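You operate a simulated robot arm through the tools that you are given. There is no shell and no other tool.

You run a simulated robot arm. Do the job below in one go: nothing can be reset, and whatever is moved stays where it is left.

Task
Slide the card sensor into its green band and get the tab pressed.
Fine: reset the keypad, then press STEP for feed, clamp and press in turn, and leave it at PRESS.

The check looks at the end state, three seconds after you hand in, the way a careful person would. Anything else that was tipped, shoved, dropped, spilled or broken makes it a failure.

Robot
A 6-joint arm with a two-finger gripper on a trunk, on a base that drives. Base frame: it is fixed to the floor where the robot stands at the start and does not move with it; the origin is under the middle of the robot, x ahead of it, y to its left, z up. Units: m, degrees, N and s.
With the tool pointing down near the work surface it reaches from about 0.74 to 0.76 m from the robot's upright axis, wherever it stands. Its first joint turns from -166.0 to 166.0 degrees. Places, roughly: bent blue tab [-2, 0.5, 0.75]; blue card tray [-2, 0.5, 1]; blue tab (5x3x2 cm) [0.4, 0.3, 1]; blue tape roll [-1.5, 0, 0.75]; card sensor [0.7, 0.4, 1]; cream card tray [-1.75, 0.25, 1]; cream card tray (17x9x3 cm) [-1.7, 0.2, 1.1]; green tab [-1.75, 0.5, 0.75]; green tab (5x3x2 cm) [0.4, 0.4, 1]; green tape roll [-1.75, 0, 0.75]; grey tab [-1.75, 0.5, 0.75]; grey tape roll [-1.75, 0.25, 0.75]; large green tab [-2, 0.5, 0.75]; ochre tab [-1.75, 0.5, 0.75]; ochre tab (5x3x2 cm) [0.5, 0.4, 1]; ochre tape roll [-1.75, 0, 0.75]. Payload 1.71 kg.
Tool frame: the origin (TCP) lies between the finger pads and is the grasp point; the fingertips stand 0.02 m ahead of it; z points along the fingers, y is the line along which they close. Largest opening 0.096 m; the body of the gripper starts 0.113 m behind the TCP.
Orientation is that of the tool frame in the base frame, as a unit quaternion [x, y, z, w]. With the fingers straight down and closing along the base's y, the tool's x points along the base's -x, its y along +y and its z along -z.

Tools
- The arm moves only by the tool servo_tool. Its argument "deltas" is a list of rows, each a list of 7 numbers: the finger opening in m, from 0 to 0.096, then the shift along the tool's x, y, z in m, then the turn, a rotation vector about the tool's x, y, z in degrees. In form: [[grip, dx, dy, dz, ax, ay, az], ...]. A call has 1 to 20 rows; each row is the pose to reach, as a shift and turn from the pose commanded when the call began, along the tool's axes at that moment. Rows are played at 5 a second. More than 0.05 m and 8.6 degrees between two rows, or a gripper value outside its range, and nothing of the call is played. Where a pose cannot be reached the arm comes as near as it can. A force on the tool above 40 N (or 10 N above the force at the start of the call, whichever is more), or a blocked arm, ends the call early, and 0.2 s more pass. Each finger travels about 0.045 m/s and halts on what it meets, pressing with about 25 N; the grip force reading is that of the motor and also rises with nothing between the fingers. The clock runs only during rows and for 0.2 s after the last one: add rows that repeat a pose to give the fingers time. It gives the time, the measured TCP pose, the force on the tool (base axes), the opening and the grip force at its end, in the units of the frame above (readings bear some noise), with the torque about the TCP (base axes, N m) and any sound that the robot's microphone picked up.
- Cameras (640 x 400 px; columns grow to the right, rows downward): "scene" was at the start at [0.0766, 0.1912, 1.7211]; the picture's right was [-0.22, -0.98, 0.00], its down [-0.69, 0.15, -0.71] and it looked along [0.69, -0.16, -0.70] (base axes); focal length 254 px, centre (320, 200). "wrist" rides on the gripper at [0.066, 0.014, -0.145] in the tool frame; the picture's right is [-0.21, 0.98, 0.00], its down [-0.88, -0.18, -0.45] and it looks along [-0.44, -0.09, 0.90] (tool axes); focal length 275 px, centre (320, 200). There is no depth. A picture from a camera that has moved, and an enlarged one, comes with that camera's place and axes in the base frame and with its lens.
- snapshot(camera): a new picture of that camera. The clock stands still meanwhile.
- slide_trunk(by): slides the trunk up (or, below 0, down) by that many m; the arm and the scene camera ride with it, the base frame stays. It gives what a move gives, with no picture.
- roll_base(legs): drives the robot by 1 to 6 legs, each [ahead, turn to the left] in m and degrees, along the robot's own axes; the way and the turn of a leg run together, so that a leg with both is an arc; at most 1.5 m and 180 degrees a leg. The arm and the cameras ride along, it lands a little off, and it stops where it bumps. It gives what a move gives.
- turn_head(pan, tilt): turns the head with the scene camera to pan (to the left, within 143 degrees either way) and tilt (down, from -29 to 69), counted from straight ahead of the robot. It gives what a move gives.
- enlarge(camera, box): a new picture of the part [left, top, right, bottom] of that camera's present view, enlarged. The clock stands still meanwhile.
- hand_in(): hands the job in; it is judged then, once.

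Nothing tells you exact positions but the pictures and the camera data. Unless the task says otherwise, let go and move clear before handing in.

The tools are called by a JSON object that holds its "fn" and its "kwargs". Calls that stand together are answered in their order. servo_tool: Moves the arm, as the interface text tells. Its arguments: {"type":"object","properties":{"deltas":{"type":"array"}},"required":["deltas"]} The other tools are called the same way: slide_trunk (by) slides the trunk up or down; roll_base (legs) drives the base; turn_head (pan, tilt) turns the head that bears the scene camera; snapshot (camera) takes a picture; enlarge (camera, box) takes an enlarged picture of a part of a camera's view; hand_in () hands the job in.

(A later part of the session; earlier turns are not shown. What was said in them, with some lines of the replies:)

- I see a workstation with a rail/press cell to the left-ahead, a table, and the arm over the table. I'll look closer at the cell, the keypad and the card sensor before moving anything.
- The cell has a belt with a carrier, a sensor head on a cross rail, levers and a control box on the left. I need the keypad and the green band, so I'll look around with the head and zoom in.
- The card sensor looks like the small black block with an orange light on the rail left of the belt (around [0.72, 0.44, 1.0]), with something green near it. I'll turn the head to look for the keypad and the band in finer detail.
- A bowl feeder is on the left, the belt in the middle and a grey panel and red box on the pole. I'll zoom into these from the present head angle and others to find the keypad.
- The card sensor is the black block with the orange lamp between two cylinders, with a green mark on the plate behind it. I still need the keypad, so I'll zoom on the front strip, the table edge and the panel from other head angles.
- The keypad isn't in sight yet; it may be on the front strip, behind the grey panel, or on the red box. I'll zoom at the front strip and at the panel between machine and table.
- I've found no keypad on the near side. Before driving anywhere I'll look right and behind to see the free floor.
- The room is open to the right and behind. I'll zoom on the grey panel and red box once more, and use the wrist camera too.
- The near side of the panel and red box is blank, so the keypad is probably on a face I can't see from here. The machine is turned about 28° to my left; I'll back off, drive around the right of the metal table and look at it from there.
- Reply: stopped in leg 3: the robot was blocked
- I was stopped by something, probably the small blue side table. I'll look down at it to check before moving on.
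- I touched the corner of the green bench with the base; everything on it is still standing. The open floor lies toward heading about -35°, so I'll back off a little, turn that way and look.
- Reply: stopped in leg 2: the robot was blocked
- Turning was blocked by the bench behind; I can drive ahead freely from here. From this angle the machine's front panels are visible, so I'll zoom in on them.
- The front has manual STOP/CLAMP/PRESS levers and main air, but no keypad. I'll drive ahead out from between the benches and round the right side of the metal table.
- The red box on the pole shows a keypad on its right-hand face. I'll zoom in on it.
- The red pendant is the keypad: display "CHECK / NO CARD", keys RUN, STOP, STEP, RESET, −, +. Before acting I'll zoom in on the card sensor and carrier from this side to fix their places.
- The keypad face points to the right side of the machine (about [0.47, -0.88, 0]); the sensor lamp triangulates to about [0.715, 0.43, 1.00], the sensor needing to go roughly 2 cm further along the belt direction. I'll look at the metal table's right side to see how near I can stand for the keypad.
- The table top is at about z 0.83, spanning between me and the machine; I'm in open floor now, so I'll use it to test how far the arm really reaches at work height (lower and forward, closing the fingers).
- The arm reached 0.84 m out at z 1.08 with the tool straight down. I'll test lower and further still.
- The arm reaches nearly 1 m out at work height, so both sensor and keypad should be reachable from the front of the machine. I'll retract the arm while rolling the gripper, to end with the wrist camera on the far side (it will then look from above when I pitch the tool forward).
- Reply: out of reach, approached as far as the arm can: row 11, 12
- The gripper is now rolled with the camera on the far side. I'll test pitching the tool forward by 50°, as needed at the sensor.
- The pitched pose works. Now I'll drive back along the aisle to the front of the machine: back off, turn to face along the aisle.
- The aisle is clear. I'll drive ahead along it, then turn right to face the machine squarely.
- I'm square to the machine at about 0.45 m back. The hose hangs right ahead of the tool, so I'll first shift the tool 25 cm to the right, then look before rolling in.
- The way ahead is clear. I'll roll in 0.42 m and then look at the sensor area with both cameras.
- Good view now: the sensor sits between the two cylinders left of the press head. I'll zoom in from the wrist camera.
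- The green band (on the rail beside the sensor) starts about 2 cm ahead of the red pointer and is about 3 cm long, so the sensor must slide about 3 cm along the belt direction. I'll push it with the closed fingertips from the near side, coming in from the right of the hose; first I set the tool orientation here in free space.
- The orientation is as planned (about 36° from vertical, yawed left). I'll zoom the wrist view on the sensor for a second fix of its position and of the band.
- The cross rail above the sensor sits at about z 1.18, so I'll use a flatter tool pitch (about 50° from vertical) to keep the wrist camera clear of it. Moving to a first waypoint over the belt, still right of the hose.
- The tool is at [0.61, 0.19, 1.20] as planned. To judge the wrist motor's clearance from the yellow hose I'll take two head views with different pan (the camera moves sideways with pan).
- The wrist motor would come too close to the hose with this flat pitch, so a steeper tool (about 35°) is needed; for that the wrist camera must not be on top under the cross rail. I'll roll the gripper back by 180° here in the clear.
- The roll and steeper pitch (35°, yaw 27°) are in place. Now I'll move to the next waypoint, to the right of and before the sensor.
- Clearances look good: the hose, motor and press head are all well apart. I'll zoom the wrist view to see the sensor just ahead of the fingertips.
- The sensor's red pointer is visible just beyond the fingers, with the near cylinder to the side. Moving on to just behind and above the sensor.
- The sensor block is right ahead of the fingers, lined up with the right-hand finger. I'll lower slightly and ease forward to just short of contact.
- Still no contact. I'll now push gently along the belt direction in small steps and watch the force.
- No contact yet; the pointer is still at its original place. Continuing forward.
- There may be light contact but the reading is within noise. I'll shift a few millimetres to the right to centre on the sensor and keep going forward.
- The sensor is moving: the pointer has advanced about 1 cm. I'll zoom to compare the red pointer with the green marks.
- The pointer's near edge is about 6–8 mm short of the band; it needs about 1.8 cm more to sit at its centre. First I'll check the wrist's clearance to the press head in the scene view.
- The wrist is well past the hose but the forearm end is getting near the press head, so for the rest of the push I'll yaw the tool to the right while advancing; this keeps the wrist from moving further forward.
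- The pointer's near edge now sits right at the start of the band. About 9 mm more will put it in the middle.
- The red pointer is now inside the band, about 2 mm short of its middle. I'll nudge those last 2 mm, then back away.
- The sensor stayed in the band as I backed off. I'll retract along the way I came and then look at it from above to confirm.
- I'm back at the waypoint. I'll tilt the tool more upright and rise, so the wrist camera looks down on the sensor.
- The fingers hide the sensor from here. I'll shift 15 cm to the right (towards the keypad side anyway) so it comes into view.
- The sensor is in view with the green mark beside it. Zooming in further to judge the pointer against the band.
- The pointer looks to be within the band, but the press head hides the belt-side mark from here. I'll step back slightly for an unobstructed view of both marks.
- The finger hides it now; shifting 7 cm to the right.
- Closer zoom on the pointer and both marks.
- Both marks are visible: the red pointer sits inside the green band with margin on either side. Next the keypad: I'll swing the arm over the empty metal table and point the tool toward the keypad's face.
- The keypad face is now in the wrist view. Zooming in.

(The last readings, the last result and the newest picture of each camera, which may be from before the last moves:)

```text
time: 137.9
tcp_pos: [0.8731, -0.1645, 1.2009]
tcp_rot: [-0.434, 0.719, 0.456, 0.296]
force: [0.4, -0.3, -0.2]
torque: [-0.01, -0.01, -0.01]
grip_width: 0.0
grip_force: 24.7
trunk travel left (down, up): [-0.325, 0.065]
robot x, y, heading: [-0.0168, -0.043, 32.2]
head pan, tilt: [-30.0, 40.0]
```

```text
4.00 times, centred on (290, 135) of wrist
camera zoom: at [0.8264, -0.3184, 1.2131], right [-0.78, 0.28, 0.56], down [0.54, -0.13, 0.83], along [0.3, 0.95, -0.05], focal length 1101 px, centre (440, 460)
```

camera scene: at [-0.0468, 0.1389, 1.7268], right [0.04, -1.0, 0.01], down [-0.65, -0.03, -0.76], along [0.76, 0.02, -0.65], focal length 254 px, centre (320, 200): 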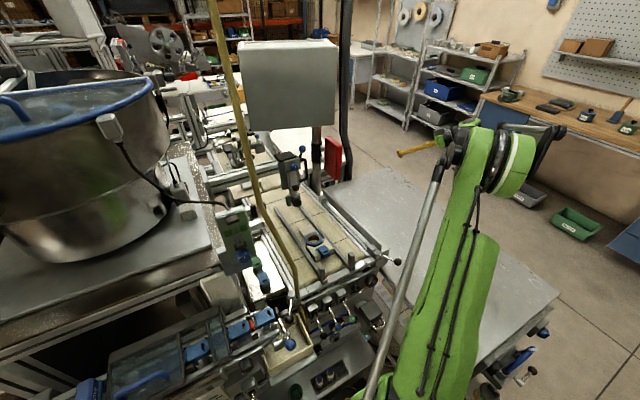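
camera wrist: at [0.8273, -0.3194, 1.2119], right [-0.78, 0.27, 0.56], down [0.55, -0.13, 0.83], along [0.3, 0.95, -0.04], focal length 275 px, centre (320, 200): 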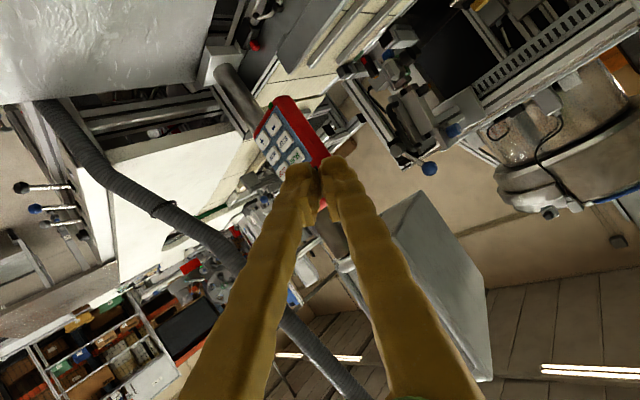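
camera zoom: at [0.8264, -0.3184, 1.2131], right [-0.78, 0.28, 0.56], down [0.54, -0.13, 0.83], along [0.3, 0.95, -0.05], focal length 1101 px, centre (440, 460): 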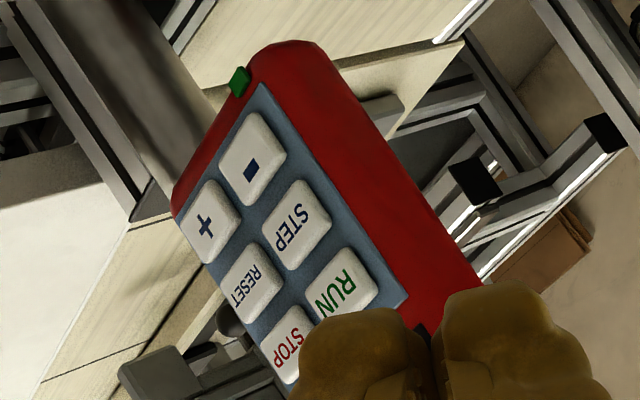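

The keypad reads upside down here but clearly: STEP at about [0.953, 0.099, 1.077], RESET at about [0.989, 0.117, 1.079], on a vertical face parallel to the belt. I'll bring the fingertips to about 5 cm in front of RESET.

{"fn": "servo_tool", "kwargs": {"deltas": [[0, -0.0059, -0.0175, 0.0318, 0, 0, 0], [0, -0.0118, -0.0351, 0.0636, 0, 0, 0], [0, -0.0177, -0.0526, 0.0954, 0, 0, 0], [0, -0.0237, -0.0702, 0.1272, 0, 0, 0], [0, -0.0296, -0.0877, 0.1589, 0, 0, 0], [0, -0.0355, -0.1052, 0.1907, 0, 0, 0], [0, -0.0414, -0.1228, 0.2225, 0, 0, 0], [0, -0.0473, -0.1403, 0.2543, 0, 0, 0], [0, -0.0473, -0.1403, 0.2543, 0, 0, 0]]}}

{"fn": "snapshot", "kwargs": {"camera": "wrist"}}

{"fn": "snapshot", "kwargs": {"camera": "scene"}}

```text
time: 139.9
tcp_pos: [1.0279, 0.0525, 1.0801]
tcp_rot: [-0.433, 0.719, 0.455, 0.296]
force: [0.1, -0.1, -0.9]
torque: [0.03, 0.02, 0.04]
grip_width: 0.0
grip_force: 25.4
trunk travel left (down, up): [-0.325, 0.065]
robot x, y, heading: [-0.0132, -0.0464, 32.0]
head pan, tilt: [-30.0, 40.0]
```

```text
taken
camera wrist: at [0.9821, -0.1, 1.0929], right [-0.78, 0.28, 0.56], down [0.54, -0.13, 0.83], along [0.3, 0.95, -0.05], focal length 275 px, centre (320, 200)
```

wrist: 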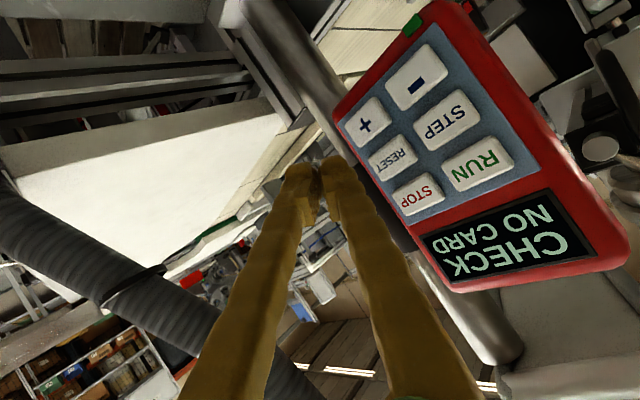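

```text
taken
camera scene: at [-0.0461, 0.1393, 1.7269], right [0.04, -1.0, 0.01], down [-0.65, -0.03, -0.76], along [0.76, 0.02, -0.65], focal length 254 px, centre (320, 200)
```

scene: 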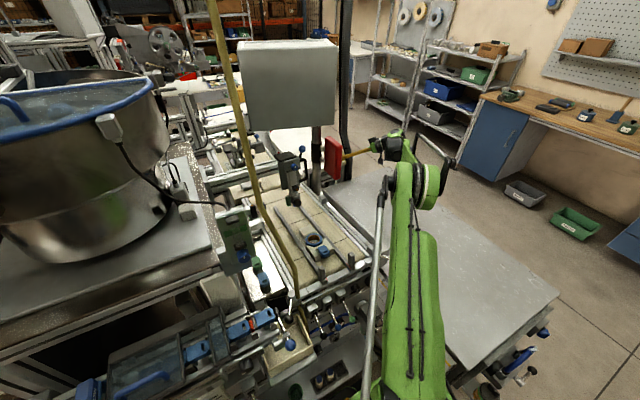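

The display still reads "CHECK NO CARD". With the two wrist views RESET comes out at about [0.983, 0.097, 1.087] and STEP at [0.948, 0.083, 1.086]. I'll line up with RESET, about 1 cm off the key.

{"fn": "servo_tool", "kwargs": {"deltas": [[0, -0.0003, 0.0145, 0.0037, 0, 0, 0], [0, -0.0006, 0.0289, 0.0074, 0, 0, 0], [0, -0.0006, 0.0289, 0.0074, 0, 0, 0]]}}

{"fn": "snapshot", "kwargs": {"camera": "wrist"}}

{"fn": "enlarge", "kwargs": {"camera": "wrist", "box": [270, 100, 430, 220]}}

{"fn": "enlarge", "kwargs": {"camera": "scene", "box": [310, 120, 390, 200]}}

```text
time: 140.7
tcp_pos: [1.0024, 0.0649, 1.0884]
tcp_rot: [-0.434, 0.719, 0.456, 0.296]
force: [-0.9, 0.5, -0.2]
torque: [-0.03, -0.03, -0.04]
grip_width: 0.0
grip_force: 25.1
trunk travel left (down, up): [-0.325, 0.065]
robot x, y, heading: [-0.0144, -0.0416, 32.2]
head pan, tilt: [-30.0, 40.0]
```

```text
taken
camera wrist: at [0.9562, -0.088, 1.1011], right [-0.78, 0.28, 0.56], down [0.54, -0.13, 0.83], along [0.3, 0.95, -0.05], focal length 275 px, centre (320, 200)
```

wrist: 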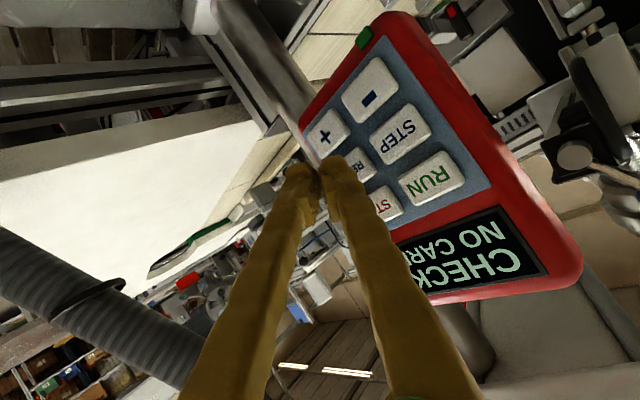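

```text
3.33 times, centred on (350, 160) of wrist
camera zoom: at [0.9562, -0.088, 1.1011], right [-0.78, 0.28, 0.56], down [0.54, -0.13, 0.83], along [0.3, 0.95, -0.05], focal length 918 px, centre (220, 333)
```

zoom: 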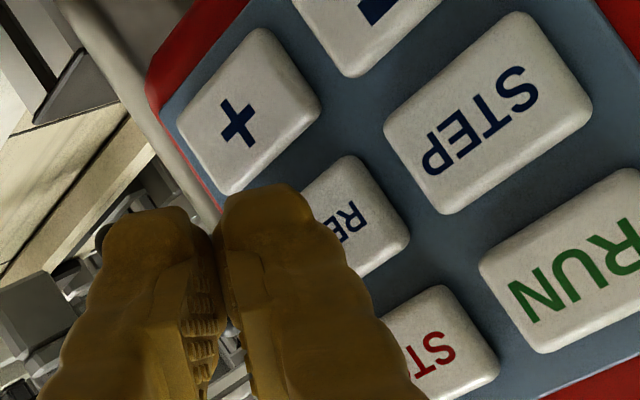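

```text
5.00 times, centred on (350, 160) of scene
camera zoom: at [-0.047, 0.1392, 1.7268], right [0.04, -1.0, 0.01], down [-0.65, -0.03, -0.76], along [0.76, 0.02, -0.65], focal length 1272 px, centre (170, 400)
```

zoom: 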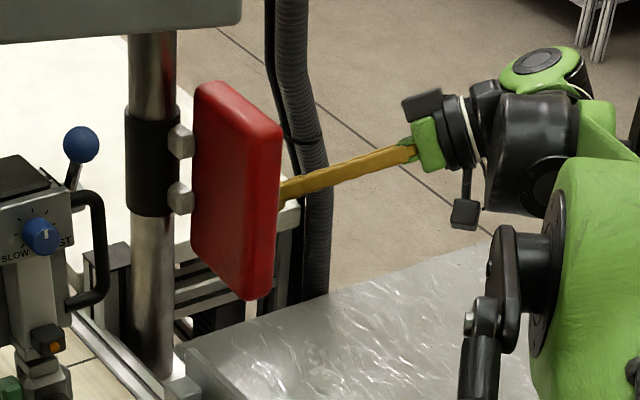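

The tool tip is lined up with RESET. I'll press straight into the face in small steps, watching force, sound and display.

{"fn": "servo_tool", "kwargs": {"deltas": [[0, -0.0003, 0.0032, 0.0038, 0, 0, 0], [0, -0.0006, 0.0058, 0.0069, 0, 0, 0], [0, -0.0009, 0.009, 0.0107, 0, 0, 0], [0, -0.0009, 0.009, 0.0107, 0, 0, 0]]}}

{"fn": "snapshot", "kwargs": {"camera": "wrist"}}

{"fn": "enlarge", "kwargs": {"camera": "wrist", "box": [270, 100, 430, 220]}}

```text
time: 141.7
tcp_pos: [0.996, 0.0759, 1.0888]
tcp_rot: [-0.434, 0.718, 0.456, 0.296]
force: [-0.2, 1.0, 0.8]
torque: [-0.02, -0.03, 0.0]
grip_width: 0.0001
grip_force: 24.7
trunk travel left (down, up): [-0.325, 0.065]
robot x, y, heading: [-0.0167, -0.0415, 32.0]
head pan, tilt: [-30.0, 40.0]
```

```text
taken
camera wrist: at [0.949, -0.076, 1.1], right [-0.78, 0.28, 0.56], down [0.54, -0.13, 0.83], along [0.3, 0.95, -0.05], focal length 275 px, centre (320, 200)
```

wrist: 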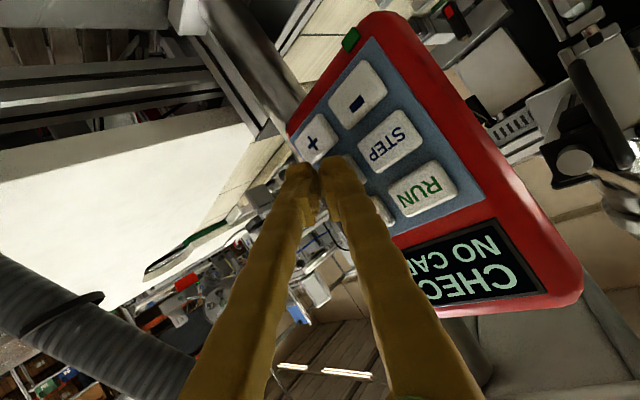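

```text
3.33 times, centred on (350, 160) of wrist
camera zoom: at [0.949, -0.076, 1.1], right [-0.78, 0.28, 0.56], down [0.54, -0.13, 0.83], along [0.3, 0.95, -0.05], focal length 918 px, centre (220, 333)
```

zoom: 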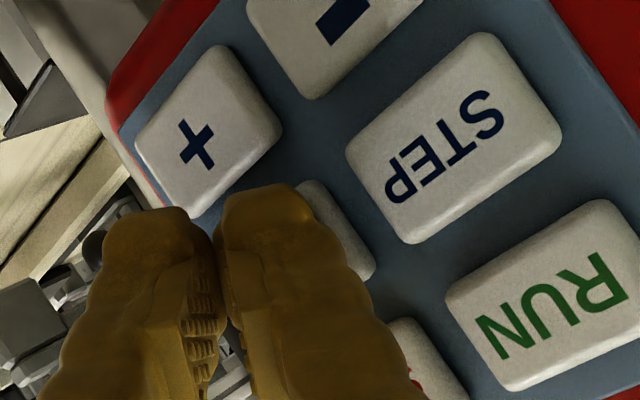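

No contact yet. Continuing another few millimetres.

{"fn": "servo_tool", "kwargs": {"deltas": [[0, -0.0002, 0.0019, 0.0023, 0, 0, 0], [0, -0.0004, 0.0039, 0.0046, 0, 0, 0], [0, -0.0004, 0.0039, 0.0046, 0, 0, 0]]}}

{"fn": "enlarge", "kwargs": {"camera": "wrist", "box": [270, 100, 570, 320]}}

```text
time: 142.5
tcp_pos: [0.9922, 0.0818, 1.0878]
tcp_rot: [-0.434, 0.718, 0.456, 0.297]
force: [0.2, -1.4, -0.6]
torque: [0.03, 0.03, 0.0]
grip_width: 0.0
grip_force: 25.2
trunk travel left (down, up): [-0.325, 0.065]
robot x, y, heading: [-0.0194, -0.0422, 32.1]
head pan, tilt: [-30.0, 40.0]
heard: click
```

```text
1.82 times, centred on (420, 210) of wrist
camera zoom: at [0.946, -0.0709, 1.1002], right [-0.78, 0.28, 0.56], down [0.54, -0.13, 0.83], along [0.3, 0.95, -0.05], focal length 500 px, centre (138, 182)
```

zoom: 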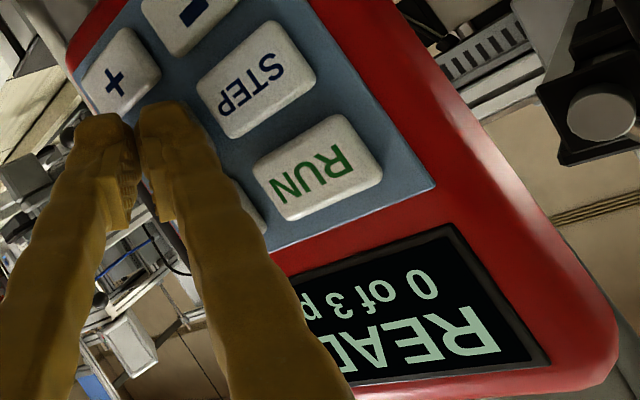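

A click was heard and the display now reads "READY 0 of 3 …", so RESET took. I'll back off and read the whole display.

{"fn": "servo_tool", "kwargs": {"deltas": [[0, 0.0007, -0.0064, -0.0076, 0, 0, 0], [0, 0.0013, -0.0129, -0.0153, 0, 0, 0], [0, 0.0013, -0.0129, -0.0153, 0, 0, 0]]}}

{"fn": "servo_tool", "kwargs": {"deltas": [[0, 0.0105, 0.0121, -0.0093, 0, 0, 0], [0, 0.021, 0.0242, -0.0186, 0, 0, 0], [0, 0.021, 0.0242, -0.0186, 0, 0, 0]]}}

{"fn": "snapshot", "kwargs": {"camera": "wrist"}}

{"fn": "enlarge", "kwargs": {"camera": "wrist", "box": [270, 60, 510, 220]}}

```text
time: 143.3
tcp_pos: [1.0018, 0.0671, 1.0861]
tcp_rot: [-0.434, 0.718, 0.456, 0.296]
force: [0.4, 1.2, 0.4]
torque: [0.04, -0.01, -0.01]
grip_width: 0.0002
grip_force: 25.4
trunk travel left (down, up): [-0.325, 0.065]
robot x, y, heading: [-0.0151, -0.0389, 31.9]
head pan, tilt: [-30.0, 40.0]
```

```text
time: 144.1
tcp_pos: [0.9713, 0.0456, 1.088]
tcp_rot: [-0.434, 0.719, 0.455, 0.297]
force: [0.2, 0.4, -0.1]
torque: [-0.02, 0.0, -0.01]
grip_width: 0.0
grip_force: 25.4
trunk travel left (down, up): [-0.325, 0.065]
robot x, y, heading: [-0.0187, -0.0408, 32.5]
head pan, tilt: [-30.0, 40.0]
```

```text
taken
camera wrist: at [0.9243, -0.1064, 1.1004], right [-0.78, 0.28, 0.56], down [0.54, -0.13, 0.83], along [0.3, 0.95, -0.05], focal length 275 px, centre (320, 200)
```

wrist: 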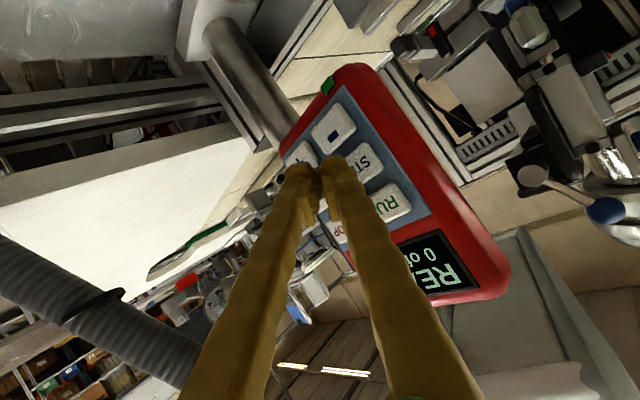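

```text
2.50 times, centred on (390, 140) of wrist
camera zoom: at [0.9243, -0.1064, 1.1004], right [-0.78, 0.28, 0.56], down [0.54, -0.13, 0.83], along [0.3, 0.95, -0.05], focal length 688 px, centre (145, 350)
```

zoom: 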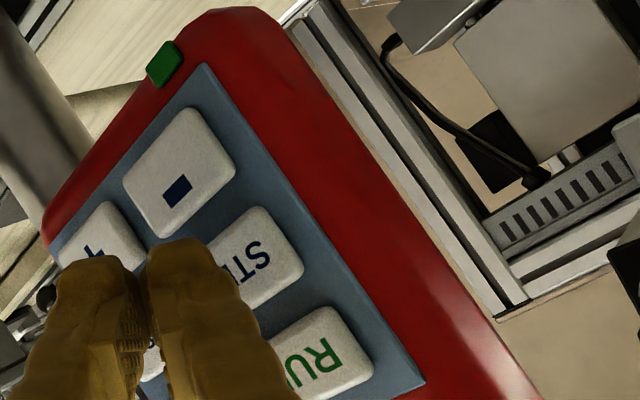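

I'm now in front of STEP, about 2 cm off. Approaching and pressing it in small steps, one press only.

{"fn": "servo_tool", "kwargs": {"deltas": [[0, 0.0004, 0.0037, 0.0039, 0, 0, 0], [0, 0.0008, 0.0073, 0.0079, 0, 0, 0], [0, 0.0012, 0.011, 0.0118, 0, 0, 0], [0, 0.0012, 0.011, 0.0118, 0, 0, 0]]}}

{"fn": "servo_tool", "kwargs": {"deltas": [[0, -0.0002, 0.0022, 0.0027, 0, 0, 0], [0, -0.0002, 0.0022, 0.0027, 0, 0, 0]]}}

{"fn": "enlarge", "kwargs": {"camera": "wrist", "box": [270, 100, 570, 320]}}

```text
time: 145.1
tcp_pos: [0.961, 0.0586, 1.0867]
tcp_rot: [-0.435, 0.718, 0.456, 0.296]
force: [0.6, 0.5, 1.0]
torque: [0.01, 0.03, 0.01]
grip_width: 0.0
grip_force: 25.0
trunk travel left (down, up): [-0.325, 0.065]
robot x, y, heading: [-0.0142, -0.0413, 32.3]
head pan, tilt: [-30.0, 40.0]
```

```text
time: 145.7
tcp_pos: [0.9586, 0.0613, 1.0862]
tcp_rot: [-0.433, 0.719, 0.456, 0.296]
force: [1.2, -1.6, 0.1]
torque: [0.05, 0.01, 0.0]
grip_width: 0.0001
grip_force: 25.5
trunk travel left (down, up): [-0.325, 0.065]
robot x, y, heading: [-0.0168, -0.0424, 32.2]
head pan, tilt: [-30.0, 40.0]
heard: click
```

```text
1.82 times, centred on (420, 210) of wrist
camera zoom: at [0.912, -0.0914, 1.0986], right [-0.78, 0.28, 0.56], down [0.54, -0.13, 0.83], along [0.3, 0.95, -0.05], focal length 500 px, centre (138, 182)
```

zoom: 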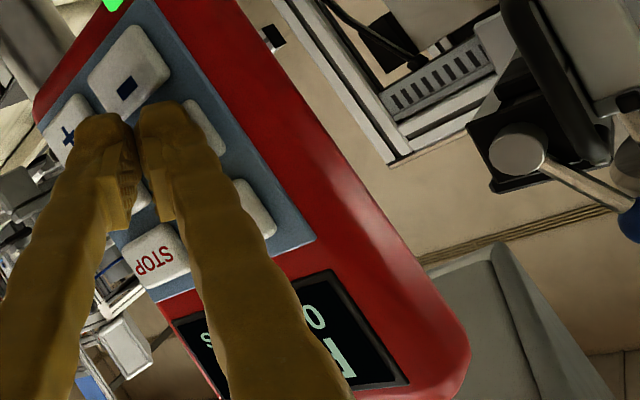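

A click for STEP; a lamp on the keypad lit up. Backing off and shifting sideways to read the display.

{"fn": "servo_tool", "kwargs": {"deltas": [[0, 0.0013, -0.0129, -0.0153, 0, 0, 0], [0, -0.0129, -0.0293, -0.0028, 0, 0, 0], [0, -0.0271, -0.0456, 0.0098, 0, 0, 0], [0, -0.0271, -0.0456, 0.0098, 0, 0, 0]]}}

{"fn": "snapshot", "kwargs": {"camera": "wrist"}}

{"fn": "snapshot", "kwargs": {"camera": "scene"}}

```text
time: 146.7
tcp_pos: [1.0121, 0.0727, 1.0856]
tcp_rot: [-0.435, 0.718, 0.456, 0.295]
force: [0.1, 0.4, -0.6]
torque: [0.04, 0.02, 0.06]
grip_width: 0.0001
grip_force: 25.0
trunk travel left (down, up): [-0.325, 0.065]
robot x, y, heading: [-0.0166, -0.0423, 31.9]
head pan, tilt: [-30.0, 40.0]
```

```text
taken
camera wrist: at [0.9653, -0.0817, 1.0983], right [-0.78, 0.28, 0.56], down [0.54, -0.13, 0.83], along [0.3, 0.95, -0.05], focal length 275 px, centre (320, 200)
```

wrist: 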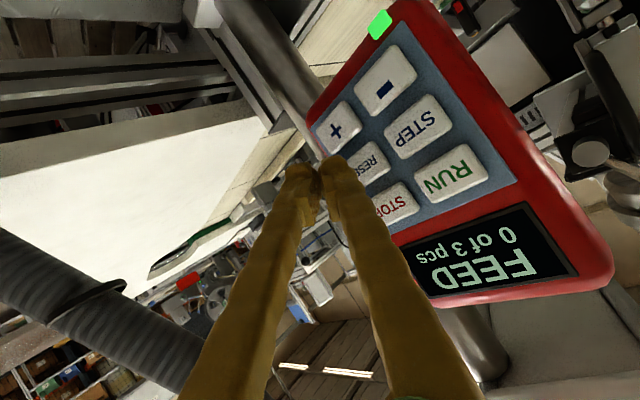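

```text
taken
camera scene: at [-0.0463, 0.1392, 1.7268], right [0.04, -1.0, 0.01], down [-0.65, -0.03, -0.76], along [0.76, 0.02, -0.65], focal length 254 px, centre (320, 200)
```

scene: 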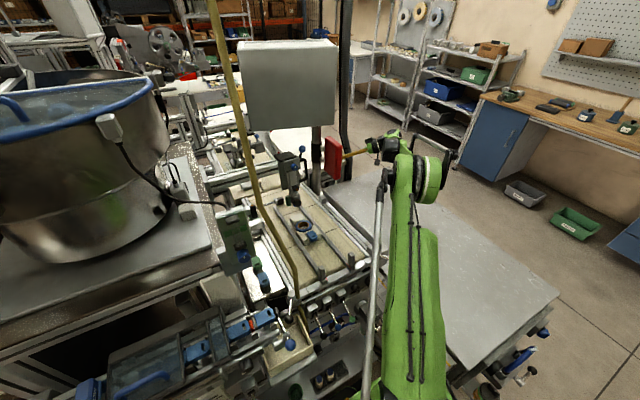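

Display: "FEED 0 of 3 pcs". I'll check that the feed has carried through on the belt before stepping on.

{"fn": "enlarge", "kwargs": {"camera": "scene", "box": [220, 130, 380, 270]}}

{"fn": "servo_tool", "kwargs": {"deltas": [[0, 0, 0, 0, 0, 0, 0], [0, 0, 0, 0, 0, 0, 0], [0, 0, 0, 0, 0, 0, 0], [0, 0, 0, 0, 0, 0, 0], [0, 0, 0, 0, 0, 0, 0], [0, 0, 0, 0, 0, 0, 0], [0, 0, 0, 0, 0, 0, 0], [0, 0, 0, 0, 0, 0, 0], [0, 0, 0, 0, 0, 0, 0], [0, 0, 0, 0, 0, 0, 0], [0, 0, 0, 0, 0, 0, 0], [0, 0, 0, 0, 0, 0, 0], [0, 0, 0, 0, 0, 0, 0], [0, 0, 0, 0, 0, 0, 0], [0, 0, 0, 0, 0, 0, 0]]}}

{"fn": "enlarge", "kwargs": {"camera": "scene", "box": [220, 130, 380, 270]}}

{"fn": "snapshot", "kwargs": {"camera": "wrist"}}

```text
2.86 times, centred on (300, 200) of scene
camera zoom: at [-0.0463, 0.1392, 1.7268], right [0.04, -1.0, 0.01], down [-0.65, -0.03, -0.76], along [0.76, 0.02, -0.65], focal length 727 px, centre (377, 200)
```

zoom: 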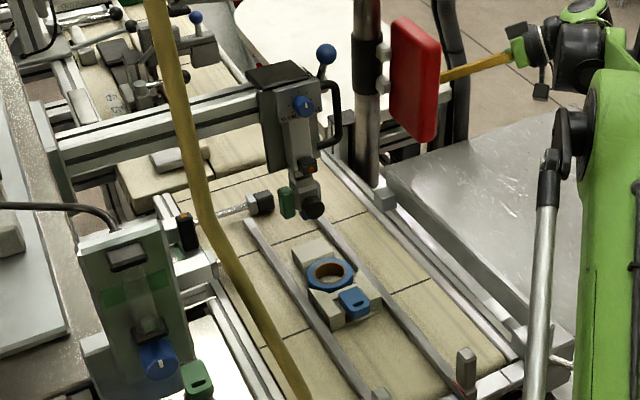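

```text
time: 149.9
tcp_pos: [1.0116, 0.0711, 1.0863]
tcp_rot: [-0.434, 0.719, 0.455, 0.297]
force: [0.7, 1.1, -0.5]
torque: [0.0, 0.0, 0.01]
grip_width: 0.0
grip_force: 24.7
trunk travel left (down, up): [-0.325, 0.065]
robot x, y, heading: [-0.0165, -0.0404, 32.2]
head pan, tilt: [-30.0, 40.0]
```

```text
2.86 times, centred on (300, 200) of scene
camera zoom: at [-0.0466, 0.1389, 1.7268], right [0.04, -1.0, 0.01], down [-0.65, -0.03, -0.76], along [0.76, 0.02, -0.65], focal length 727 px, centre (377, 200)
```

zoom: 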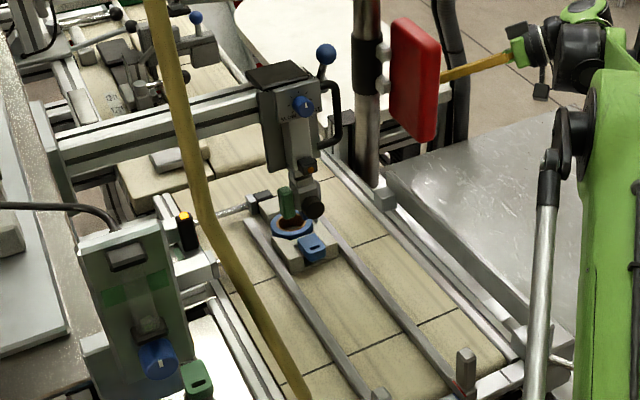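

```text
taken
camera wrist: at [0.965, -0.082, 1.0984], right [-0.78, 0.28, 0.56], down [0.54, -0.13, 0.83], along [0.3, 0.95, -0.05], focal length 275 px, centre (320, 200)
```

wrist: 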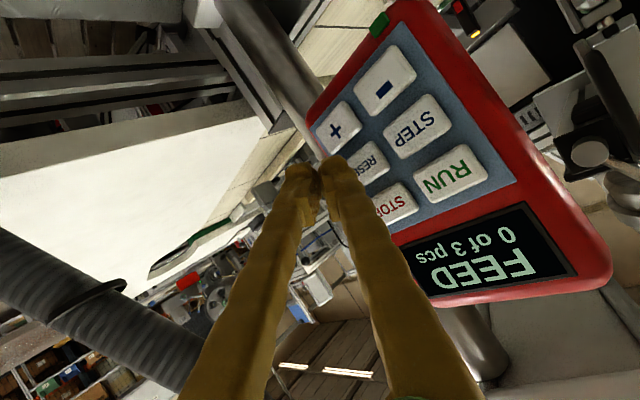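

The feed completed: the carrier moved up to the stop and the card sensor lamp lit bright, so it sees the card. Now STEP again for CLAMP.

{"fn": "servo_tool", "kwargs": {"deltas": [[0, 0.0142, 0.0164, -0.0126, 0, 0, 0], [0, 0.0284, 0.0327, -0.0251, 0, 0, 0], [0, 0.0277, 0.0392, -0.0174, 0, 0, 0], [0, 0.0273, 0.0434, -0.0124, 0, 0, 0], [0, 0.0271, 0.0456, -0.0098, 0, 0, 0], [0, 0.0271, 0.0456, -0.0098, 0, 0, 0]]}}

```text
time: 151.3
tcp_pos: [0.9589, 0.0605, 1.0868]
tcp_rot: [-0.434, 0.718, 0.456, 0.295]
force: [1.2, -3.0, -1.0]
torque: [0.01, 0.04, 0.0]
grip_width: 0.0
grip_force: 24.9
trunk travel left (down, up): [-0.325, 0.065]
robot x, y, heading: [-0.0166, -0.0419, 32.2]
head pan, tilt: [-30.0, 40.0]
heard: click
```

One click heard. I'll back off, read the display and give the clamp time to act.

{"fn": "servo_tool", "kwargs": {"deltas": [[0, 0.0013, -0.0129, -0.0153, 0, 0, 0], [0, -0.0129, -0.0293, -0.0028, 0, 0, 0], [0, -0.0271, -0.0456, 0.0098, 0, 0, 0], [0, -0.0271, -0.0456, 0.0098, 0, 0, 0], [0, -0.0271, -0.0456, 0.0098, 0, 0, 0], [0, -0.0271, -0.0456, 0.0098, 0, 0, 0], [0, -0.0271, -0.0456, 0.0098, 0, 0, 0], [0, -0.0271, -0.0456, 0.0098, 0, 0, 0], [0, -0.0271, -0.0456, 0.0098, 0, 0, 0], [0, -0.0271, -0.0456, 0.0098, 0, 0, 0], [0, -0.0271, -0.0456, 0.0098, 0, 0, 0], [0, -0.0271, -0.0456, 0.0098, 0, 0, 0], [0, -0.0271, -0.0456, 0.0098, 0, 0, 0], [0, -0.0271, -0.0456, 0.0098, 0, 0, 0]]}}

{"fn": "snapshot", "kwargs": {"camera": "wrist"}}

{"fn": "enlarge", "kwargs": {"camera": "scene", "box": [220, 130, 380, 270]}}

```text
time: 154.3
tcp_pos: [1.0113, 0.0693, 1.0859]
tcp_rot: [-0.434, 0.718, 0.456, 0.296]
force: [0.7, 0.0, 0.9]
torque: [-0.01, 0.02, 0.05]
grip_width: 0.0
grip_force: 25.0
trunk travel left (down, up): [-0.325, 0.065]
robot x, y, heading: [-0.0156, -0.0414, 31.9]
head pan, tilt: [-30.0, 40.0]
```

```text
taken
camera wrist: at [0.9649, -0.0825, 1.098], right [-0.78, 0.28, 0.56], down [0.54, -0.13, 0.83], along [0.3, 0.95, -0.05], focal length 275 px, centre (320, 200)
```

wrist: 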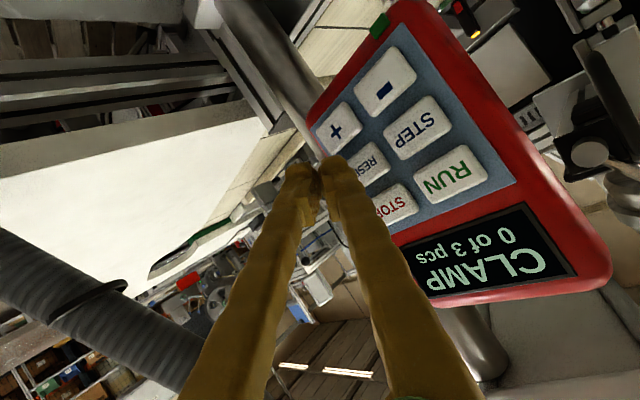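

```text
2.86 times, centred on (300, 200) of scene
camera zoom: at [-0.0466, 0.1389, 1.7268], right [0.04, -1.0, 0.01], down [-0.65, -0.03, -0.76], along [0.76, 0.02, -0.65], focal length 727 px, centre (377, 200)
```

zoom: 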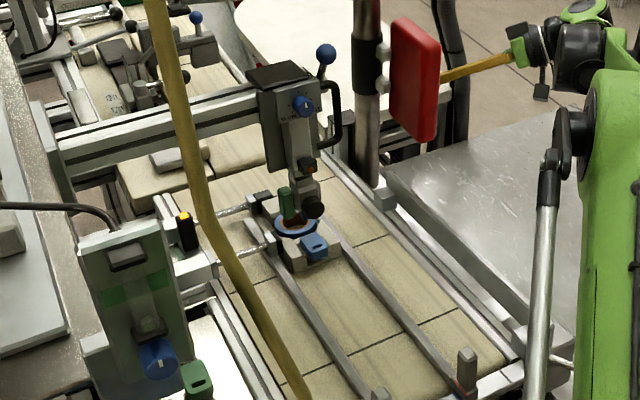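

Display shows "CLAMP 0 of 3 pcs", the clamp cylinder has extended onto the carrier and the busy lamp is off. Now the third STEP, for PRESS.

{"fn": "servo_tool", "kwargs": {"deltas": [[0, 0.0142, 0.0164, -0.0126, 0, 0, 0], [0, 0.0284, 0.0327, -0.0251, 0, 0, 0], [0, 0.0277, 0.0392, -0.0174, 0, 0, 0], [0, 0.0273, 0.0434, -0.0124, 0, 0, 0], [0, 0.0271, 0.0456, -0.0098, 0, 0, 0], [0, 0.0271, 0.0456, -0.0098, 0, 0, 0]]}}

```text
time: 155.7
tcp_pos: [0.9602, 0.062, 1.0868]
tcp_rot: [-0.434, 0.718, 0.456, 0.296]
force: [1.0, -2.5, 1.1]
torque: [0.05, 0.0, -0.01]
grip_width: 0.0
grip_force: 24.4
trunk travel left (down, up): [-0.325, 0.065]
robot x, y, heading: [-0.0168, -0.041, 32.0]
head pan, tilt: [-30.0, 40.0]
heard: click
```

One click again. Backing off and waiting a few seconds to see the press act.

{"fn": "servo_tool", "kwargs": {"deltas": [[0, 0.0013, -0.0129, -0.0153, 0, 0, 0], [0, -0.0129, -0.0293, -0.0028, 0, 0, 0], [0, -0.0271, -0.0456, 0.0098, 0, 0, 0], [0, -0.0271, -0.0456, 0.0098, 0, 0, 0], [0, -0.0271, -0.0456, 0.0098, 0, 0, 0], [0, -0.0271, -0.0456, 0.0098, 0, 0, 0], [0, -0.0271, -0.0456, 0.0098, 0, 0, 0], [0, -0.0271, -0.0456, 0.0098, 0, 0, 0], [0, -0.0271, -0.0456, 0.0098, 0, 0, 0], [0, -0.0271, -0.0456, 0.0098, 0, 0, 0], [0, -0.0271, -0.0456, 0.0098, 0, 0, 0], [0, -0.0271, -0.0456, 0.0098, 0, 0, 0], [0, -0.0271, -0.0456, 0.0098, 0, 0, 0], [0, -0.0271, -0.0456, 0.0098, 0, 0, 0], [0, -0.0271, -0.0456, 0.0098, 0, 0, 0], [0, -0.0271, -0.0456, 0.0098, 0, 0, 0], [0, -0.0271, -0.0456, 0.0098, 0, 0, 0]]}}

{"fn": "snapshot", "kwargs": {"camera": "wrist"}}

{"fn": "enlarge", "kwargs": {"camera": "scene", "box": [220, 130, 380, 270]}}

{"fn": "enlarge", "kwargs": {"camera": "scene", "box": [260, 150, 340, 230]}}

```text
time: 159.3
tcp_pos: [1.0125, 0.073, 1.0855]
tcp_rot: [-0.434, 0.719, 0.456, 0.295]
force: [0.7, -0.4, 0.9]
torque: [-0.01, -0.02, -0.02]
grip_width: 0.0
grip_force: 24.9
trunk travel left (down, up): [-0.325, 0.065]
robot x, y, heading: [-0.0162, -0.0398, 32.0]
head pan, tilt: [-30.0, 40.0]
```

```text
taken
camera wrist: at [0.9662, -0.0811, 1.0986], right [-0.78, 0.28, 0.56], down [0.54, -0.13, 0.83], along [0.3, 0.95, -0.05], focal length 275 px, centre (320, 200)
```

wrist: 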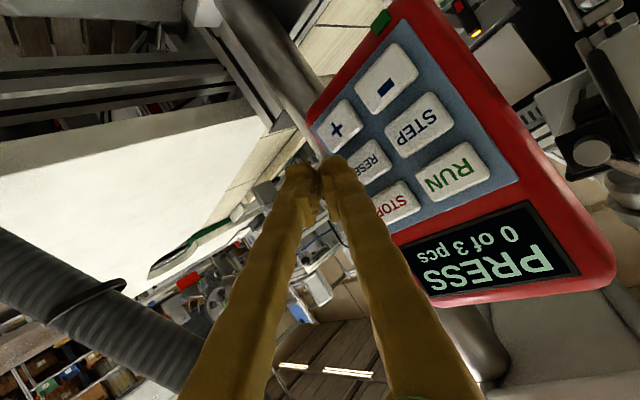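

```text
2.86 times, centred on (300, 200) of scene
camera zoom: at [-0.0466, 0.1389, 1.7268], right [0.04, -1.0, 0.01], down [-0.65, -0.03, -0.76], along [0.76, 0.02, -0.65], focal length 727 px, centre (377, 200)
```

zoom: 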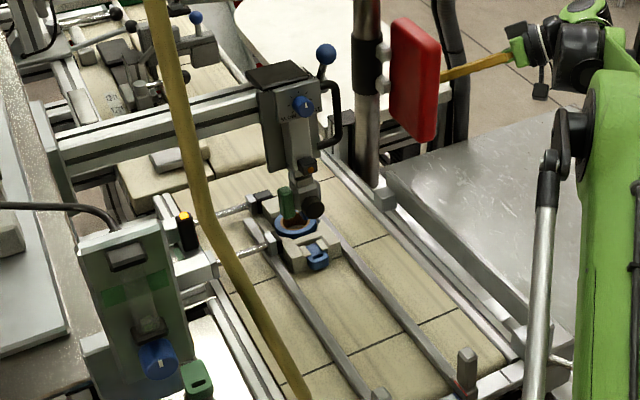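

```text
5.00 times, centred on (300, 190) of scene
camera zoom: at [-0.0466, 0.1389, 1.7268], right [0.04, -1.0, 0.01], down [-0.65, -0.03, -0.76], along [0.76, 0.02, -0.65], focal length 1272 px, centre (420, 250)
```

zoom: 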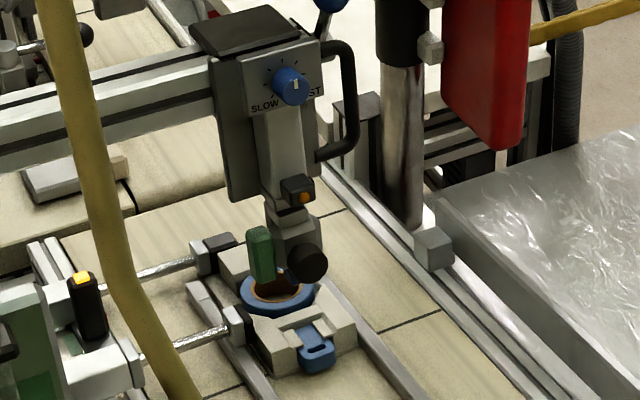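

The display reads "PRESS 0 of 3 pcs" and the tab is now seated down in the carrier, with the sensor still lit in its band. I'll move the arm clear over the table.

{"fn": "servo_tool", "kwargs": {"deltas": [[0, 0.0027, -0.0258, -0.0305, 0, 0, 0], [0, 0.0054, -0.0515, -0.061, 0, 0, 0], [0, 0.008, -0.0773, -0.0915, 0, 0, 0], [0, -0.0004, -0.0422, -0.1219, 0, 0, 0], [0, -0.0088, -0.0071, -0.1524, 0, 0, 0], [0, -0.0172, 0.028, -0.1828, 0, 0, 0], [0, -0.0172, 0.028, -0.1828, 0, 0, 0]]}}

{"fn": "snapshot", "kwargs": {"camera": "wrist"}}

{"fn": "turn_head", "kwargs": {"pan": -15, "tilt": 45}}

{"fn": "snapshot", "kwargs": {"camera": "scene"}}

{"fn": "enlarge", "kwargs": {"camera": "scene", "box": [290, 120, 430, 240]}}

```text
time: 160.9
tcp_pos: [0.9871, -0.0848, 1.1892]
tcp_rot: [-0.435, 0.718, 0.456, 0.296]
force: [-0.6, 0.6, 0.9]
torque: [-0.05, -0.04, -0.02]
grip_width: 0.0001
grip_force: 25.4
out of reach, approached as far as the arm can: row 3, 4
trunk travel left (down, up): [-0.325, 0.065]
robot x, y, heading: [-0.0174, -0.0417, 32.2]
head pan, tilt: [-30.0, 40.0]
```

```text
taken
camera wrist: at [0.9415, -0.2364, 1.2015], right [-0.78, 0.28, 0.56], down [0.54, -0.13, 0.83], along [0.3, 0.95, -0.05], focal length 275 px, centre (320, 200)
```

wrist: 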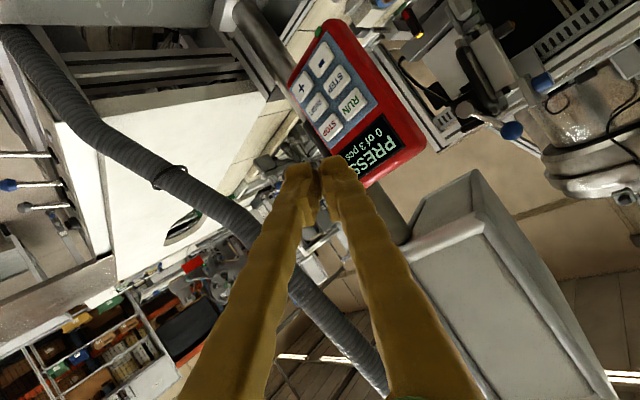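

```text
time: 161.7
tcp_pos: [0.9896, -0.0838, 1.1888]
tcp_rot: [-0.433, 0.719, 0.455, 0.297]
force: [0.2, -0.5, 1.3]
torque: [-0.01, 0.02, 0.03]
grip_width: 0.0
grip_force: 25.0
trunk travel left (down, up): [-0.325, 0.065]
robot x, y, heading: [-0.0165, -0.0366, 32.2]
head pan, tilt: [-15.0, 45.0]
```

```text
taken
camera scene: at [-0.0539, 0.1595, 1.7195], right [0.29, -0.96, 0.0], down [-0.69, -0.21, -0.7], along [0.67, 0.2, -0.72], focal length 254 px, centre (320, 200)
```

scene: 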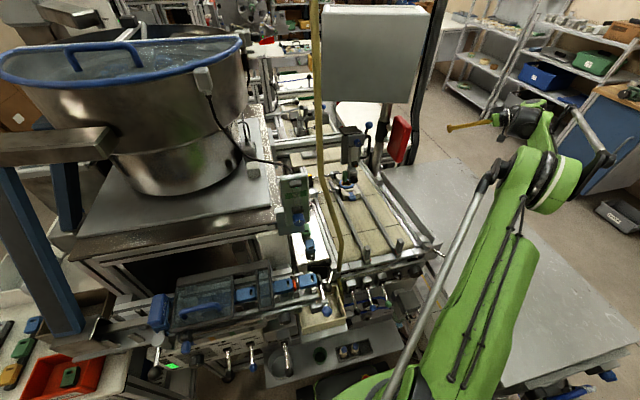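

```text
3.33 times, centred on (360, 180) of scene
camera zoom: at [-0.0539, 0.1595, 1.7195], right [0.29, -0.96, 0.0], down [-0.69, -0.21, -0.7], along [0.67, 0.2, -0.72], focal length 848 px, centre (187, 267)
```

zoom: 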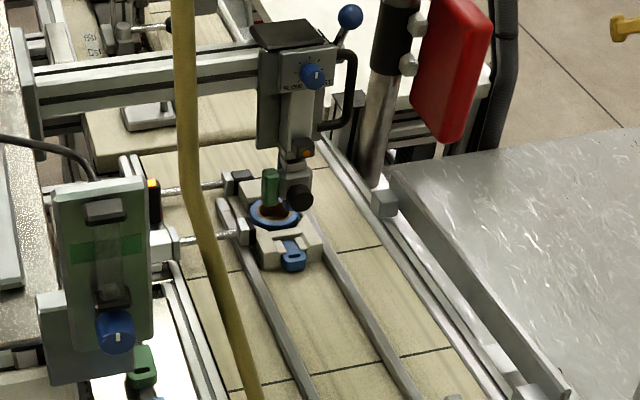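

The keypad shows "PRESS 0 of 3 pcs", the tab is pressed into the carrier, and the card sensor is lit inside its green band. The arm is clear and nothing else looks disturbed, so I'm handing in.

{"fn": "hand_in", "kwargs": {}}

```text
The job is handed in.
```

The card sensor is in its green band, the tab is pressed and the keypad is left at PRESS. The job is handed in; I don't have the check's result.

- **Card sensor:** I pushed it about 3 cm along its rail. The red pointer ended inside the green band with several millimetres to spare at both ends. Its lamp lit up once the card was fed in.
- **Keypad:** After RESET the display changed from "CHECK NO CARD" to "READY". Three single STEP presses then took it through FEED, CLAMP and PRESS. The display now reads "PRESS 0 of 3 pcs".
- **Tab:** The carrier moved up to its stop and was clamped. In the pictures the tab sits flush in its slot after the press step.
- **Bump on the way:** While driving around to find the keypad, the base was blocked at the corner of the green bench, and a moment later again while turning there. In the pictures afterwards everything on the bench was still standing, and I saw no sign that it had shifted.

The arm was clear of the machine and the keypad when I handed in.
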